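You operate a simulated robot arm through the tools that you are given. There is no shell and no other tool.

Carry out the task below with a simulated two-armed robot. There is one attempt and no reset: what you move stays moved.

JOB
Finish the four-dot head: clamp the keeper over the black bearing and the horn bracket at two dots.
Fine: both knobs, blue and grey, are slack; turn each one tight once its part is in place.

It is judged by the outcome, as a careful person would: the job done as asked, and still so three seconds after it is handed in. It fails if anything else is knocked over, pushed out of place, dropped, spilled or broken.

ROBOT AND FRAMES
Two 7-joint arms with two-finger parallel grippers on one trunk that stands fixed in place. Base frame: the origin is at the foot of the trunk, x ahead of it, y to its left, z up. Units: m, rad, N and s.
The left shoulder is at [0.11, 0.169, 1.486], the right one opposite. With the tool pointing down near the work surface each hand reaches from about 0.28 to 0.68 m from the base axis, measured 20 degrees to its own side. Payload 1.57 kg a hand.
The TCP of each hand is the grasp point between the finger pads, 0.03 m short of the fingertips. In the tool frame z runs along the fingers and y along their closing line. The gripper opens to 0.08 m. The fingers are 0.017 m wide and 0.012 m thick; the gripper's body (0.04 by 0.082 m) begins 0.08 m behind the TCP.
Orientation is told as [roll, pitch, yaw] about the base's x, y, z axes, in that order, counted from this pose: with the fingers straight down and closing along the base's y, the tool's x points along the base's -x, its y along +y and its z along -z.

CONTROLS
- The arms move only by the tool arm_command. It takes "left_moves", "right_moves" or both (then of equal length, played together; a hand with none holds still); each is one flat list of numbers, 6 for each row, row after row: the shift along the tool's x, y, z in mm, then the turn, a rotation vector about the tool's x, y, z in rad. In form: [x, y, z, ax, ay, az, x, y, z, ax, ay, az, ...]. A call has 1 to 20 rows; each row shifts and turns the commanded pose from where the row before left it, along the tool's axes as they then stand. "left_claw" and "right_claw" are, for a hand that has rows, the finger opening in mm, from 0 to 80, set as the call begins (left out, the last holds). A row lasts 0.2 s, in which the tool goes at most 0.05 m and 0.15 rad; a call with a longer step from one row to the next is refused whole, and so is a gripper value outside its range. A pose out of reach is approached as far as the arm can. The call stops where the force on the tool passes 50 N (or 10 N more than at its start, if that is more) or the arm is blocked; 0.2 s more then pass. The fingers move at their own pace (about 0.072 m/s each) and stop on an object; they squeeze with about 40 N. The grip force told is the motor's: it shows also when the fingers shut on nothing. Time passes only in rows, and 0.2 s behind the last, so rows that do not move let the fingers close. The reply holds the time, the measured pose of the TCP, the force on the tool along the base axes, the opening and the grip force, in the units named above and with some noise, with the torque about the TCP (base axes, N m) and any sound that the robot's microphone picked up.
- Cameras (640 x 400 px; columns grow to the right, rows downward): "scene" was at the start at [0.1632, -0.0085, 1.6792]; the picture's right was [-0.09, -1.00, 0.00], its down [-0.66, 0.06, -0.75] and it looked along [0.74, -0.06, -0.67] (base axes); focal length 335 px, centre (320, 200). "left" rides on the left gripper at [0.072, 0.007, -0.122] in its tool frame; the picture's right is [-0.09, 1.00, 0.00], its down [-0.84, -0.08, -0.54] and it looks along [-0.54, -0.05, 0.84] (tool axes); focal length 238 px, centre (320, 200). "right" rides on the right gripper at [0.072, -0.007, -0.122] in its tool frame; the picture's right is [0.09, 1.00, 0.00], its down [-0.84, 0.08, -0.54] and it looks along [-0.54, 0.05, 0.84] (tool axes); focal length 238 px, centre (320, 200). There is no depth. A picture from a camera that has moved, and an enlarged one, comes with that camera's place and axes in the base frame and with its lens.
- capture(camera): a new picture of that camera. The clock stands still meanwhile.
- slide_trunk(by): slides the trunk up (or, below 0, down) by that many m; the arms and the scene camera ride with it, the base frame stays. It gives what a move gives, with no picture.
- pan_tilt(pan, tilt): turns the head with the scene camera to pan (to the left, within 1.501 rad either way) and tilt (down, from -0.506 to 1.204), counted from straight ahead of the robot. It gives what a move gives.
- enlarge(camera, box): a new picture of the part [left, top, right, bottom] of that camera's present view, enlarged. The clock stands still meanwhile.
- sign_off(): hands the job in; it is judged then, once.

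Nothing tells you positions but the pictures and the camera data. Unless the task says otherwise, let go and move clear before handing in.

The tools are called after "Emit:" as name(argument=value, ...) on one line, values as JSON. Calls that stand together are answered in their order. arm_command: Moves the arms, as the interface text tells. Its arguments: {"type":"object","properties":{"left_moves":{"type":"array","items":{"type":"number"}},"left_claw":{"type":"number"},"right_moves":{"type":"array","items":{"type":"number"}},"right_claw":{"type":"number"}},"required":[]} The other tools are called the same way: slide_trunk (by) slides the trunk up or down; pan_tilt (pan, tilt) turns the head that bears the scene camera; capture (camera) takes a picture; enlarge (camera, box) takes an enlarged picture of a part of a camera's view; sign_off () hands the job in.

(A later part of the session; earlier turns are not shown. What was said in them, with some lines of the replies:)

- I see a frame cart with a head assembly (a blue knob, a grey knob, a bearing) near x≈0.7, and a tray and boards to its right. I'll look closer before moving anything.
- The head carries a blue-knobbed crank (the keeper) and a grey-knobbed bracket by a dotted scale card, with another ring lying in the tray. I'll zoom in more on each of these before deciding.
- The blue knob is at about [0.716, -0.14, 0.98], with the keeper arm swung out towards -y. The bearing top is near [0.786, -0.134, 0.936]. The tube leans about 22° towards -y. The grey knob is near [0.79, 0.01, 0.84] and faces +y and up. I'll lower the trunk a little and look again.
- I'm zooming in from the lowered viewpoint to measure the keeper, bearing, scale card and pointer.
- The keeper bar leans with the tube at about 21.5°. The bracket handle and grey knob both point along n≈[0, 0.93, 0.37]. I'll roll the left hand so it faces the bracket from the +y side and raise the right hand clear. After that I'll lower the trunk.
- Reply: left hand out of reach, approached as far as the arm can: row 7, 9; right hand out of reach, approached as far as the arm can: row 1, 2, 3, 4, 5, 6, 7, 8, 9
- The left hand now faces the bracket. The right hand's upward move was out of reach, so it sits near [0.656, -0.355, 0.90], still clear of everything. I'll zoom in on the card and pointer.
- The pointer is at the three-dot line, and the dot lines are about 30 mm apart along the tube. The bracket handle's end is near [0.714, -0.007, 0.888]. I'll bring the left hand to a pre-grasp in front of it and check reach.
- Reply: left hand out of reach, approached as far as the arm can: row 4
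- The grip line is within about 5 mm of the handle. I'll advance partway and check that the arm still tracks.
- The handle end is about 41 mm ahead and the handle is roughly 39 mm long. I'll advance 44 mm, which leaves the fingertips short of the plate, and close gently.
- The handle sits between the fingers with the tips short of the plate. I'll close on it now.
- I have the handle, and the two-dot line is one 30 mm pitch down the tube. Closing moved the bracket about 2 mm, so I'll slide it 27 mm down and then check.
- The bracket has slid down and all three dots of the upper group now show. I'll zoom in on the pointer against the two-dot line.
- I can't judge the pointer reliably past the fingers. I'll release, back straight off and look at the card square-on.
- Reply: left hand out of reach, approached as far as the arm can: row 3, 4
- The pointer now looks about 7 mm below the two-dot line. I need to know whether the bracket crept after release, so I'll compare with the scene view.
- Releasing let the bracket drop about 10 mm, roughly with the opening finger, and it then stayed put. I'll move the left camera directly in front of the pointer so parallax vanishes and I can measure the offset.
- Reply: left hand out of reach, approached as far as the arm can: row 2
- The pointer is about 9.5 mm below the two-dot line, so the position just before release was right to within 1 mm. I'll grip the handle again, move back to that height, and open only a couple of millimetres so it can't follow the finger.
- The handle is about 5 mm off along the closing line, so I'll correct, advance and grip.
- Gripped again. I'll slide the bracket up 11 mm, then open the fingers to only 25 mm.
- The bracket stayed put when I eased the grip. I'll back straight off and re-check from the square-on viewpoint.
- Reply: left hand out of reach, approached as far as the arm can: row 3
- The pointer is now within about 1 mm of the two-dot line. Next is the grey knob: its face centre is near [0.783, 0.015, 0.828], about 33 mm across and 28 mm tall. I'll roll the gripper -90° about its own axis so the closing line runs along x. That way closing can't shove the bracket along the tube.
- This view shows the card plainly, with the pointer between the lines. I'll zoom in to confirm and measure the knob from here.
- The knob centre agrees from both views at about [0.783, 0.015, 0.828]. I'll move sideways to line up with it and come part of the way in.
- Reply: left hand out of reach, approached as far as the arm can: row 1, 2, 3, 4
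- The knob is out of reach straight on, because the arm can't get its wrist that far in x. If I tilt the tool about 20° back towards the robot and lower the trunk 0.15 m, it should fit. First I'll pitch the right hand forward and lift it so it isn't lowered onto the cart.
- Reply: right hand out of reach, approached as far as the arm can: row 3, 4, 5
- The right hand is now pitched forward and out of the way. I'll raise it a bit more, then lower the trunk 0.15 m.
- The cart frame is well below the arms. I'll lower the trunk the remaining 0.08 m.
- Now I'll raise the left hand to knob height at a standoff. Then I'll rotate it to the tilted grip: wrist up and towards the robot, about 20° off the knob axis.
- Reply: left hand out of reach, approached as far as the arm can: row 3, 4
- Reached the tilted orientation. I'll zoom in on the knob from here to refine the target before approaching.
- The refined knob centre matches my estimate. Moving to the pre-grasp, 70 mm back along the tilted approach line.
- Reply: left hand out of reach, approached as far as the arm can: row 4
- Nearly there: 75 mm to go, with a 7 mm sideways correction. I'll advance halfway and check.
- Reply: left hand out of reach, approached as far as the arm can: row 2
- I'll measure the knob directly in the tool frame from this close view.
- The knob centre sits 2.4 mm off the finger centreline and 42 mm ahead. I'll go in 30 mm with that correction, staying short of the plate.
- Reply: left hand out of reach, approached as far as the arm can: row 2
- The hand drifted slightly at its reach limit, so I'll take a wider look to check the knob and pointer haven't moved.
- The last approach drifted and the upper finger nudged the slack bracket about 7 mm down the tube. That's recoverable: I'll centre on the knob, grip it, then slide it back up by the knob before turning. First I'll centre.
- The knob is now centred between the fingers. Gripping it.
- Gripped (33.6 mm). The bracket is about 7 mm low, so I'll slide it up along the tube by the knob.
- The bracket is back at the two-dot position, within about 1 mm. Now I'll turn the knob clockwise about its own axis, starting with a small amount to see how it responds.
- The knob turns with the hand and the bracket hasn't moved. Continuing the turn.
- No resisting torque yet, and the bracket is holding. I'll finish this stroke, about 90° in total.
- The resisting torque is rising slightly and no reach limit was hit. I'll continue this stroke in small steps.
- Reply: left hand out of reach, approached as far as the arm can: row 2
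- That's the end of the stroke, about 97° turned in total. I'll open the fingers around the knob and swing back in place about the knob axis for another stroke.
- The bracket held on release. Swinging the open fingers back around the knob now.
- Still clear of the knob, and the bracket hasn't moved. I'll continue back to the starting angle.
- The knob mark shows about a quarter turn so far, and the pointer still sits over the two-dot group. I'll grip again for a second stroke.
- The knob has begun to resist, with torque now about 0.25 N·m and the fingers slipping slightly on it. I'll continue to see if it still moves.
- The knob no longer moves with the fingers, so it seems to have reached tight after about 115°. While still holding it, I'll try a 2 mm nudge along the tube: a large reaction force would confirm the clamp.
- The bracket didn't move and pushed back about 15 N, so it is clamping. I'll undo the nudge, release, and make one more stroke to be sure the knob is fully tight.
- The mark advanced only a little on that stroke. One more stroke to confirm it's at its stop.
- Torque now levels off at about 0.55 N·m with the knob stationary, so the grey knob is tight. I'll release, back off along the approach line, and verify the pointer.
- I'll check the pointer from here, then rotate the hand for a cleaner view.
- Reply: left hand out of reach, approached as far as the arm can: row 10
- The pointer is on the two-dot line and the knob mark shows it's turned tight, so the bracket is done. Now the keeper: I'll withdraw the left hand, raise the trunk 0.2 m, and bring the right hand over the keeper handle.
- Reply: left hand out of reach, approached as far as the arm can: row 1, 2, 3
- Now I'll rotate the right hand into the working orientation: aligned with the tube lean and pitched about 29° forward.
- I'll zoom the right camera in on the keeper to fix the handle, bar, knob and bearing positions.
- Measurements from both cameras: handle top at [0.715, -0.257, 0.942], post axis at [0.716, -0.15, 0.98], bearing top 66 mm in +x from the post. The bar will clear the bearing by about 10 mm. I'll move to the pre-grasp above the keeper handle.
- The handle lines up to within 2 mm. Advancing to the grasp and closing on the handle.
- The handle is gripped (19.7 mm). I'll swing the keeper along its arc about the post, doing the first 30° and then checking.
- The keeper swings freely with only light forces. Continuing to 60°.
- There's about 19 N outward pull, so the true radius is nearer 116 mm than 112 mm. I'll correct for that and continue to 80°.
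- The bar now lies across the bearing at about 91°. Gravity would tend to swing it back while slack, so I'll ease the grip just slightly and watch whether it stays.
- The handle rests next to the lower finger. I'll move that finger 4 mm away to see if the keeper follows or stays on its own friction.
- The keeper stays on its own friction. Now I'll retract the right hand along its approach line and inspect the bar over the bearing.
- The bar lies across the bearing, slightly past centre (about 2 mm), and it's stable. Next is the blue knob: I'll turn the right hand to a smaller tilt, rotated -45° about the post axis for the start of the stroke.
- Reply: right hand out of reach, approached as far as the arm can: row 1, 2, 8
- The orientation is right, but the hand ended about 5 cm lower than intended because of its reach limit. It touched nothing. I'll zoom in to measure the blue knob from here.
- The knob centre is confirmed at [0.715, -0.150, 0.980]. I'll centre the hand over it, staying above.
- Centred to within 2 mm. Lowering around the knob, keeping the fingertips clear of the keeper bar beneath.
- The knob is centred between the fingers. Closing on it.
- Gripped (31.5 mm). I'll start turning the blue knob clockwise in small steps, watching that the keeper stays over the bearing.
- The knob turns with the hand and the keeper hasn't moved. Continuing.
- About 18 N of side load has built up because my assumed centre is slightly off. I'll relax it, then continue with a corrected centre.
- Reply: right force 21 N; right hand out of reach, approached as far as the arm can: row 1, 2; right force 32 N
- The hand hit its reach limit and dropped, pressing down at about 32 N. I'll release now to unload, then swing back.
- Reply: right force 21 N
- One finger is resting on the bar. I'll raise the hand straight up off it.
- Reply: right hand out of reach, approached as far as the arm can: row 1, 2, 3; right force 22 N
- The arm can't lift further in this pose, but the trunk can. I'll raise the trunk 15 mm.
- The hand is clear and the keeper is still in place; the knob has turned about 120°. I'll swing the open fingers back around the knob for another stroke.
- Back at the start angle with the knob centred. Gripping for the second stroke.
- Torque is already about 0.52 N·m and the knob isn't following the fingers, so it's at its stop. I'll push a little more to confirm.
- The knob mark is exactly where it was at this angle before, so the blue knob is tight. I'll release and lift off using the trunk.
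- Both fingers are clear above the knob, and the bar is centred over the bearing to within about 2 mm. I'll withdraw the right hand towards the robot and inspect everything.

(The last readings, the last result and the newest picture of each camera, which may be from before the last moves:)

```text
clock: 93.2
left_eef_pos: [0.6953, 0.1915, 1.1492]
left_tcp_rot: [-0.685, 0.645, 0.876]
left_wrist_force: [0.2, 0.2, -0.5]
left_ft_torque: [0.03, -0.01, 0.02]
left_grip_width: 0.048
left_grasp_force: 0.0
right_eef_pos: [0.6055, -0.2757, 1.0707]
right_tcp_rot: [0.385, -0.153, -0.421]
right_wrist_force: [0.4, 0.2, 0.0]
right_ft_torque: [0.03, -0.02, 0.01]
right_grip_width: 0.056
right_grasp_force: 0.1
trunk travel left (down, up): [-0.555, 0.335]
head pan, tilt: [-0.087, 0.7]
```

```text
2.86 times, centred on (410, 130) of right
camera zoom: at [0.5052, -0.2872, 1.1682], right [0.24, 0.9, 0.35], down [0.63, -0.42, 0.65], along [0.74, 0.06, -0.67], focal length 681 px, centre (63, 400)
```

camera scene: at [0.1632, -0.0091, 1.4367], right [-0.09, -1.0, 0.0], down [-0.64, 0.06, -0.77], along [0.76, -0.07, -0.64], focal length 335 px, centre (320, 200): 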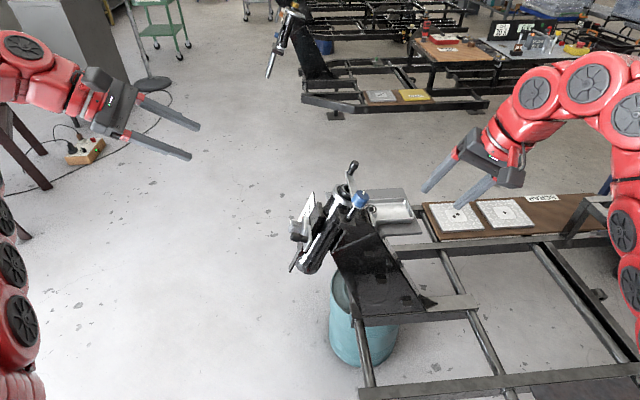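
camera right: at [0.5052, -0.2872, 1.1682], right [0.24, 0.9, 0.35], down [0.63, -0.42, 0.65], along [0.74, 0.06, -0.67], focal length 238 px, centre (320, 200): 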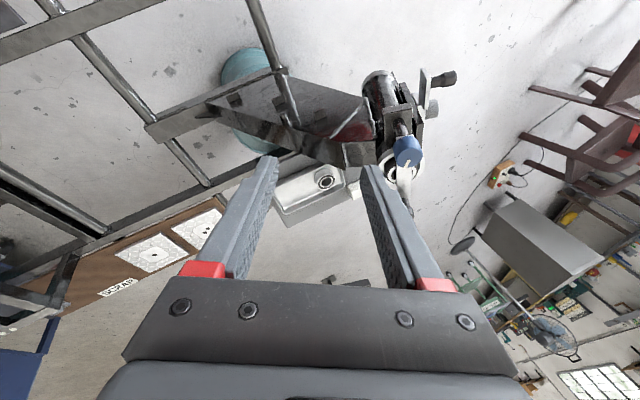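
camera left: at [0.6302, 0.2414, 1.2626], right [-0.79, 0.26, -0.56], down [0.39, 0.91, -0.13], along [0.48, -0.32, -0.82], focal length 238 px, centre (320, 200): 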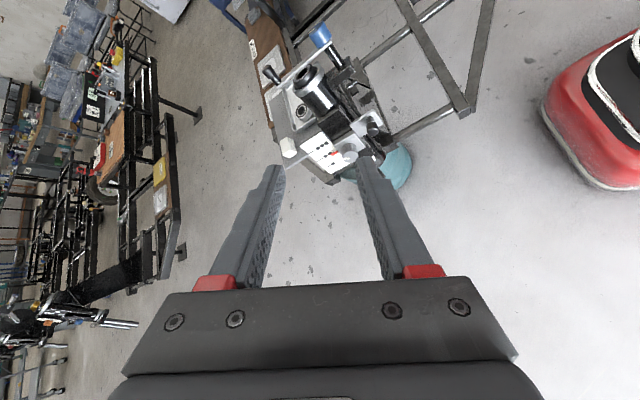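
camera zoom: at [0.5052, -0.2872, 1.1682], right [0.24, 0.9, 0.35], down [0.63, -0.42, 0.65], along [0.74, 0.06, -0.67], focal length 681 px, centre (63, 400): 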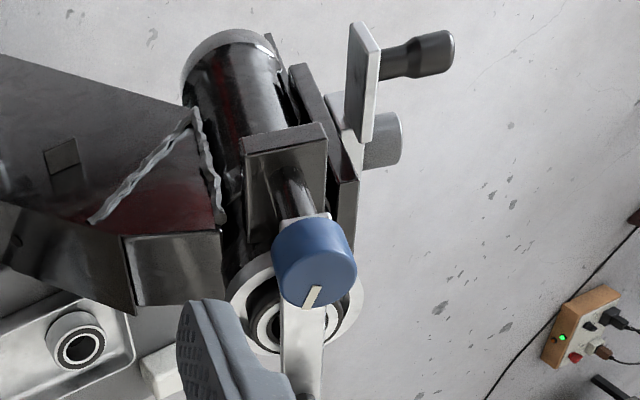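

The pointer is on the two-dot line, the keeper lies over the black bearing, both knob marks have turned, and nothing else has been disturbed. I'll move the right hand a bit further away, let a few seconds pass, and check that nothing creeps before handing in.

Emit:
arm_command(right_moves=[15, -20, -8, 0, 0, 0, 15, -20, -8, 0, 0, 0, 15, -20, -8, 0, 0, 0, 0, 0, 0, 0, 0, 0, 0, 0, 0, 0, 0, 0, 0, 0, 0, 0, 0, 0, 0, 0, 0, 0, 0, 0, 0, 0, 0, 0, 0, 0, 0, 0, 0, 0, 0, 0, 0, 0, 0, 0, 0, 0, 0, 0, 0, 0, 0, 0, 0, 0, 0, 0, 0, 0, 0, 0, 0, 0, 0, 0, 0, 0, 0, 0, 0, 0, 0, 0, 0, 0, 0, 0])

Emit:
capture(camera="scene")

Emit:
enlarge(camera="scene", box=[280, 130, 424, 230])

Emit:
enlarge(camera="left", box=[250, 20, 410, 190])

Emit:
enlarge(camera="right", box=[320, 40, 520, 200])

```text
clock: 96.4
left_eef_pos: [0.697, 0.191, 1.1492]
left_tcp_rot: [-0.687, 0.649, 0.877]
left_wrist_force: [0.0, -0.5, 0.1]
left_ft_torque: [0.0, 0.02, 0.02]
left_grip_width: 0.0483
left_grasp_force: 0.0
right_eef_pos: [0.6076, -0.2757, 1.07]
right_tcp_rot: [0.385, -0.154, -0.42]
right_wrist_force: [-0.1, 0.1, 0.3]
right_ft_torque: [0.01, 0.0, 0.03]
right_grip_width: 0.056
right_grasp_force: 0.0
right hand out of reach, approached as far as the arm can: row 1, 2, 3
trunk travel left (down, up): [-0.555, 0.335]
head pan, tilt: [-0.087, 0.7]
```

```text
taken
camera scene: at [0.1642, -0.0086, 1.4366], right [-0.09, -1.0, 0.0], down [-0.64, 0.06, -0.76], along [0.76, -0.07, -0.64], focal length 335 px, centre (320, 200)
```

scene: 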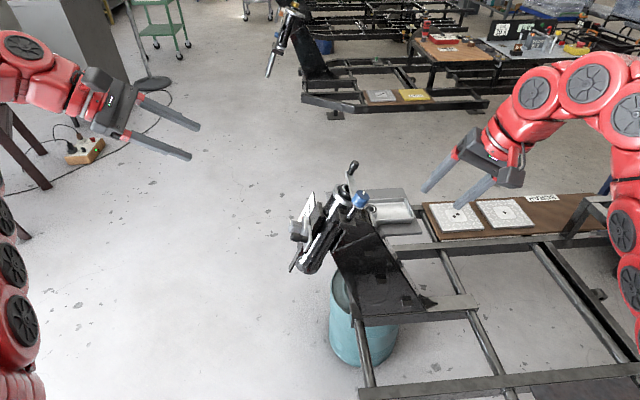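

```text
4.00 times, centred on (352, 180) of scene
camera zoom: at [0.1642, -0.0086, 1.4366], right [-0.09, -1.0, 0.0], down [-0.64, 0.06, -0.76], along [0.76, -0.07, -0.64], focal length 1339 px, centre (192, 280)
```

zoom: 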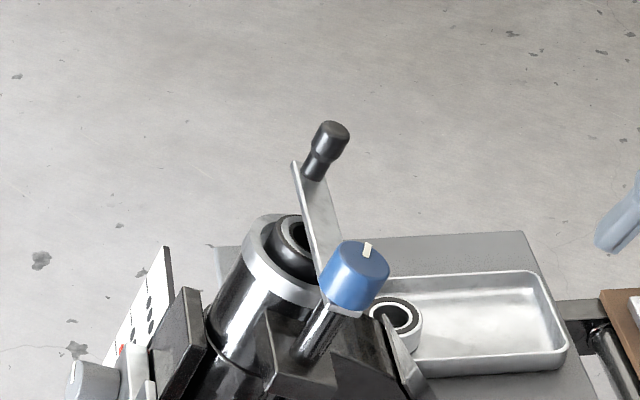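

```text
2.35 times, centred on (330, 105) of left
camera zoom: at [0.6312, 0.2417, 1.2619], right [-0.79, 0.26, -0.56], down [0.39, 0.91, -0.13], along [0.48, -0.32, -0.82], focal length 561 px, centre (296, 424)
```

zoom: 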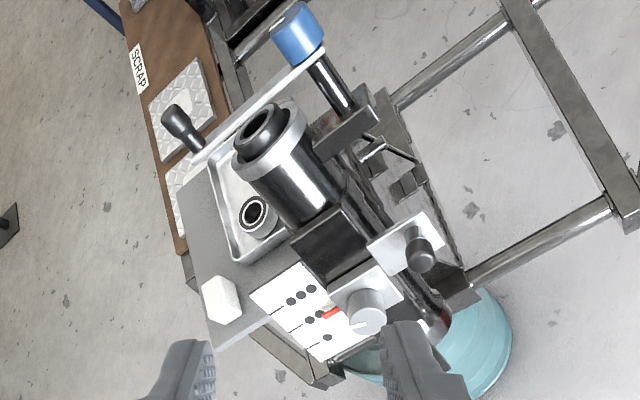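

```text
2.50 times, centred on (420, 120) of right
camera zoom: at [0.5063, -0.2867, 1.1679], right [0.24, 0.9, 0.35], down [0.63, -0.42, 0.65], along [0.74, 0.06, -0.67], focal length 596 px, centre (70, 400)
```

zoom: 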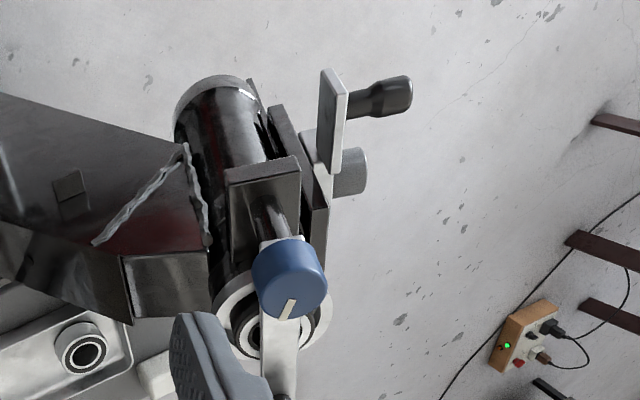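

Over the last three seconds nothing has crept: the pointer is at two dots, the keeper is over the black bearing, both knobs are tight, and both hands are clear. Handing the job in.

Emit:
sign_off()

```text
The job is handed in.
```

The four-dot head is finished and handed in. The horn bracket is clamped at the two-dot line and the keeper is clamped over the black bearing.

- **Horn bracket:** the red pointer sits on the two-dot line to within about 1 mm. I turned the grey knob clockwise until it stopped following the grip at about 0.55 N·m. I also nudged the bracket along the tube during tightening, and it did not move.
- **Keeper:** the bar lies across the black bearing, about 2 mm off its centre. I turned the blue knob clockwise until it stopped at about 0.52 N·m, and a second grip did not turn it further.
- **Gap under the keeper:** by my measurements the bar passes roughly 10 mm above the bearing face rather than touching it. I found no way for the keeper to move down the post, so I took that as its normal height.
- **Slips along the way:** while the bracket was still loose I dropped it about 10 mm once, and a finger pushed it about 7 mm another time. I corrected both before tightening. During the blue knob stroke the right hand pressed on the keeper bar at about 32 N for a moment, and the bar did not visibly shift.

The tray bearing, the white block and the plates on the scrap board look undisturbed. Both hands are clear, and nothing had crept in the three seconds before I handed it in.
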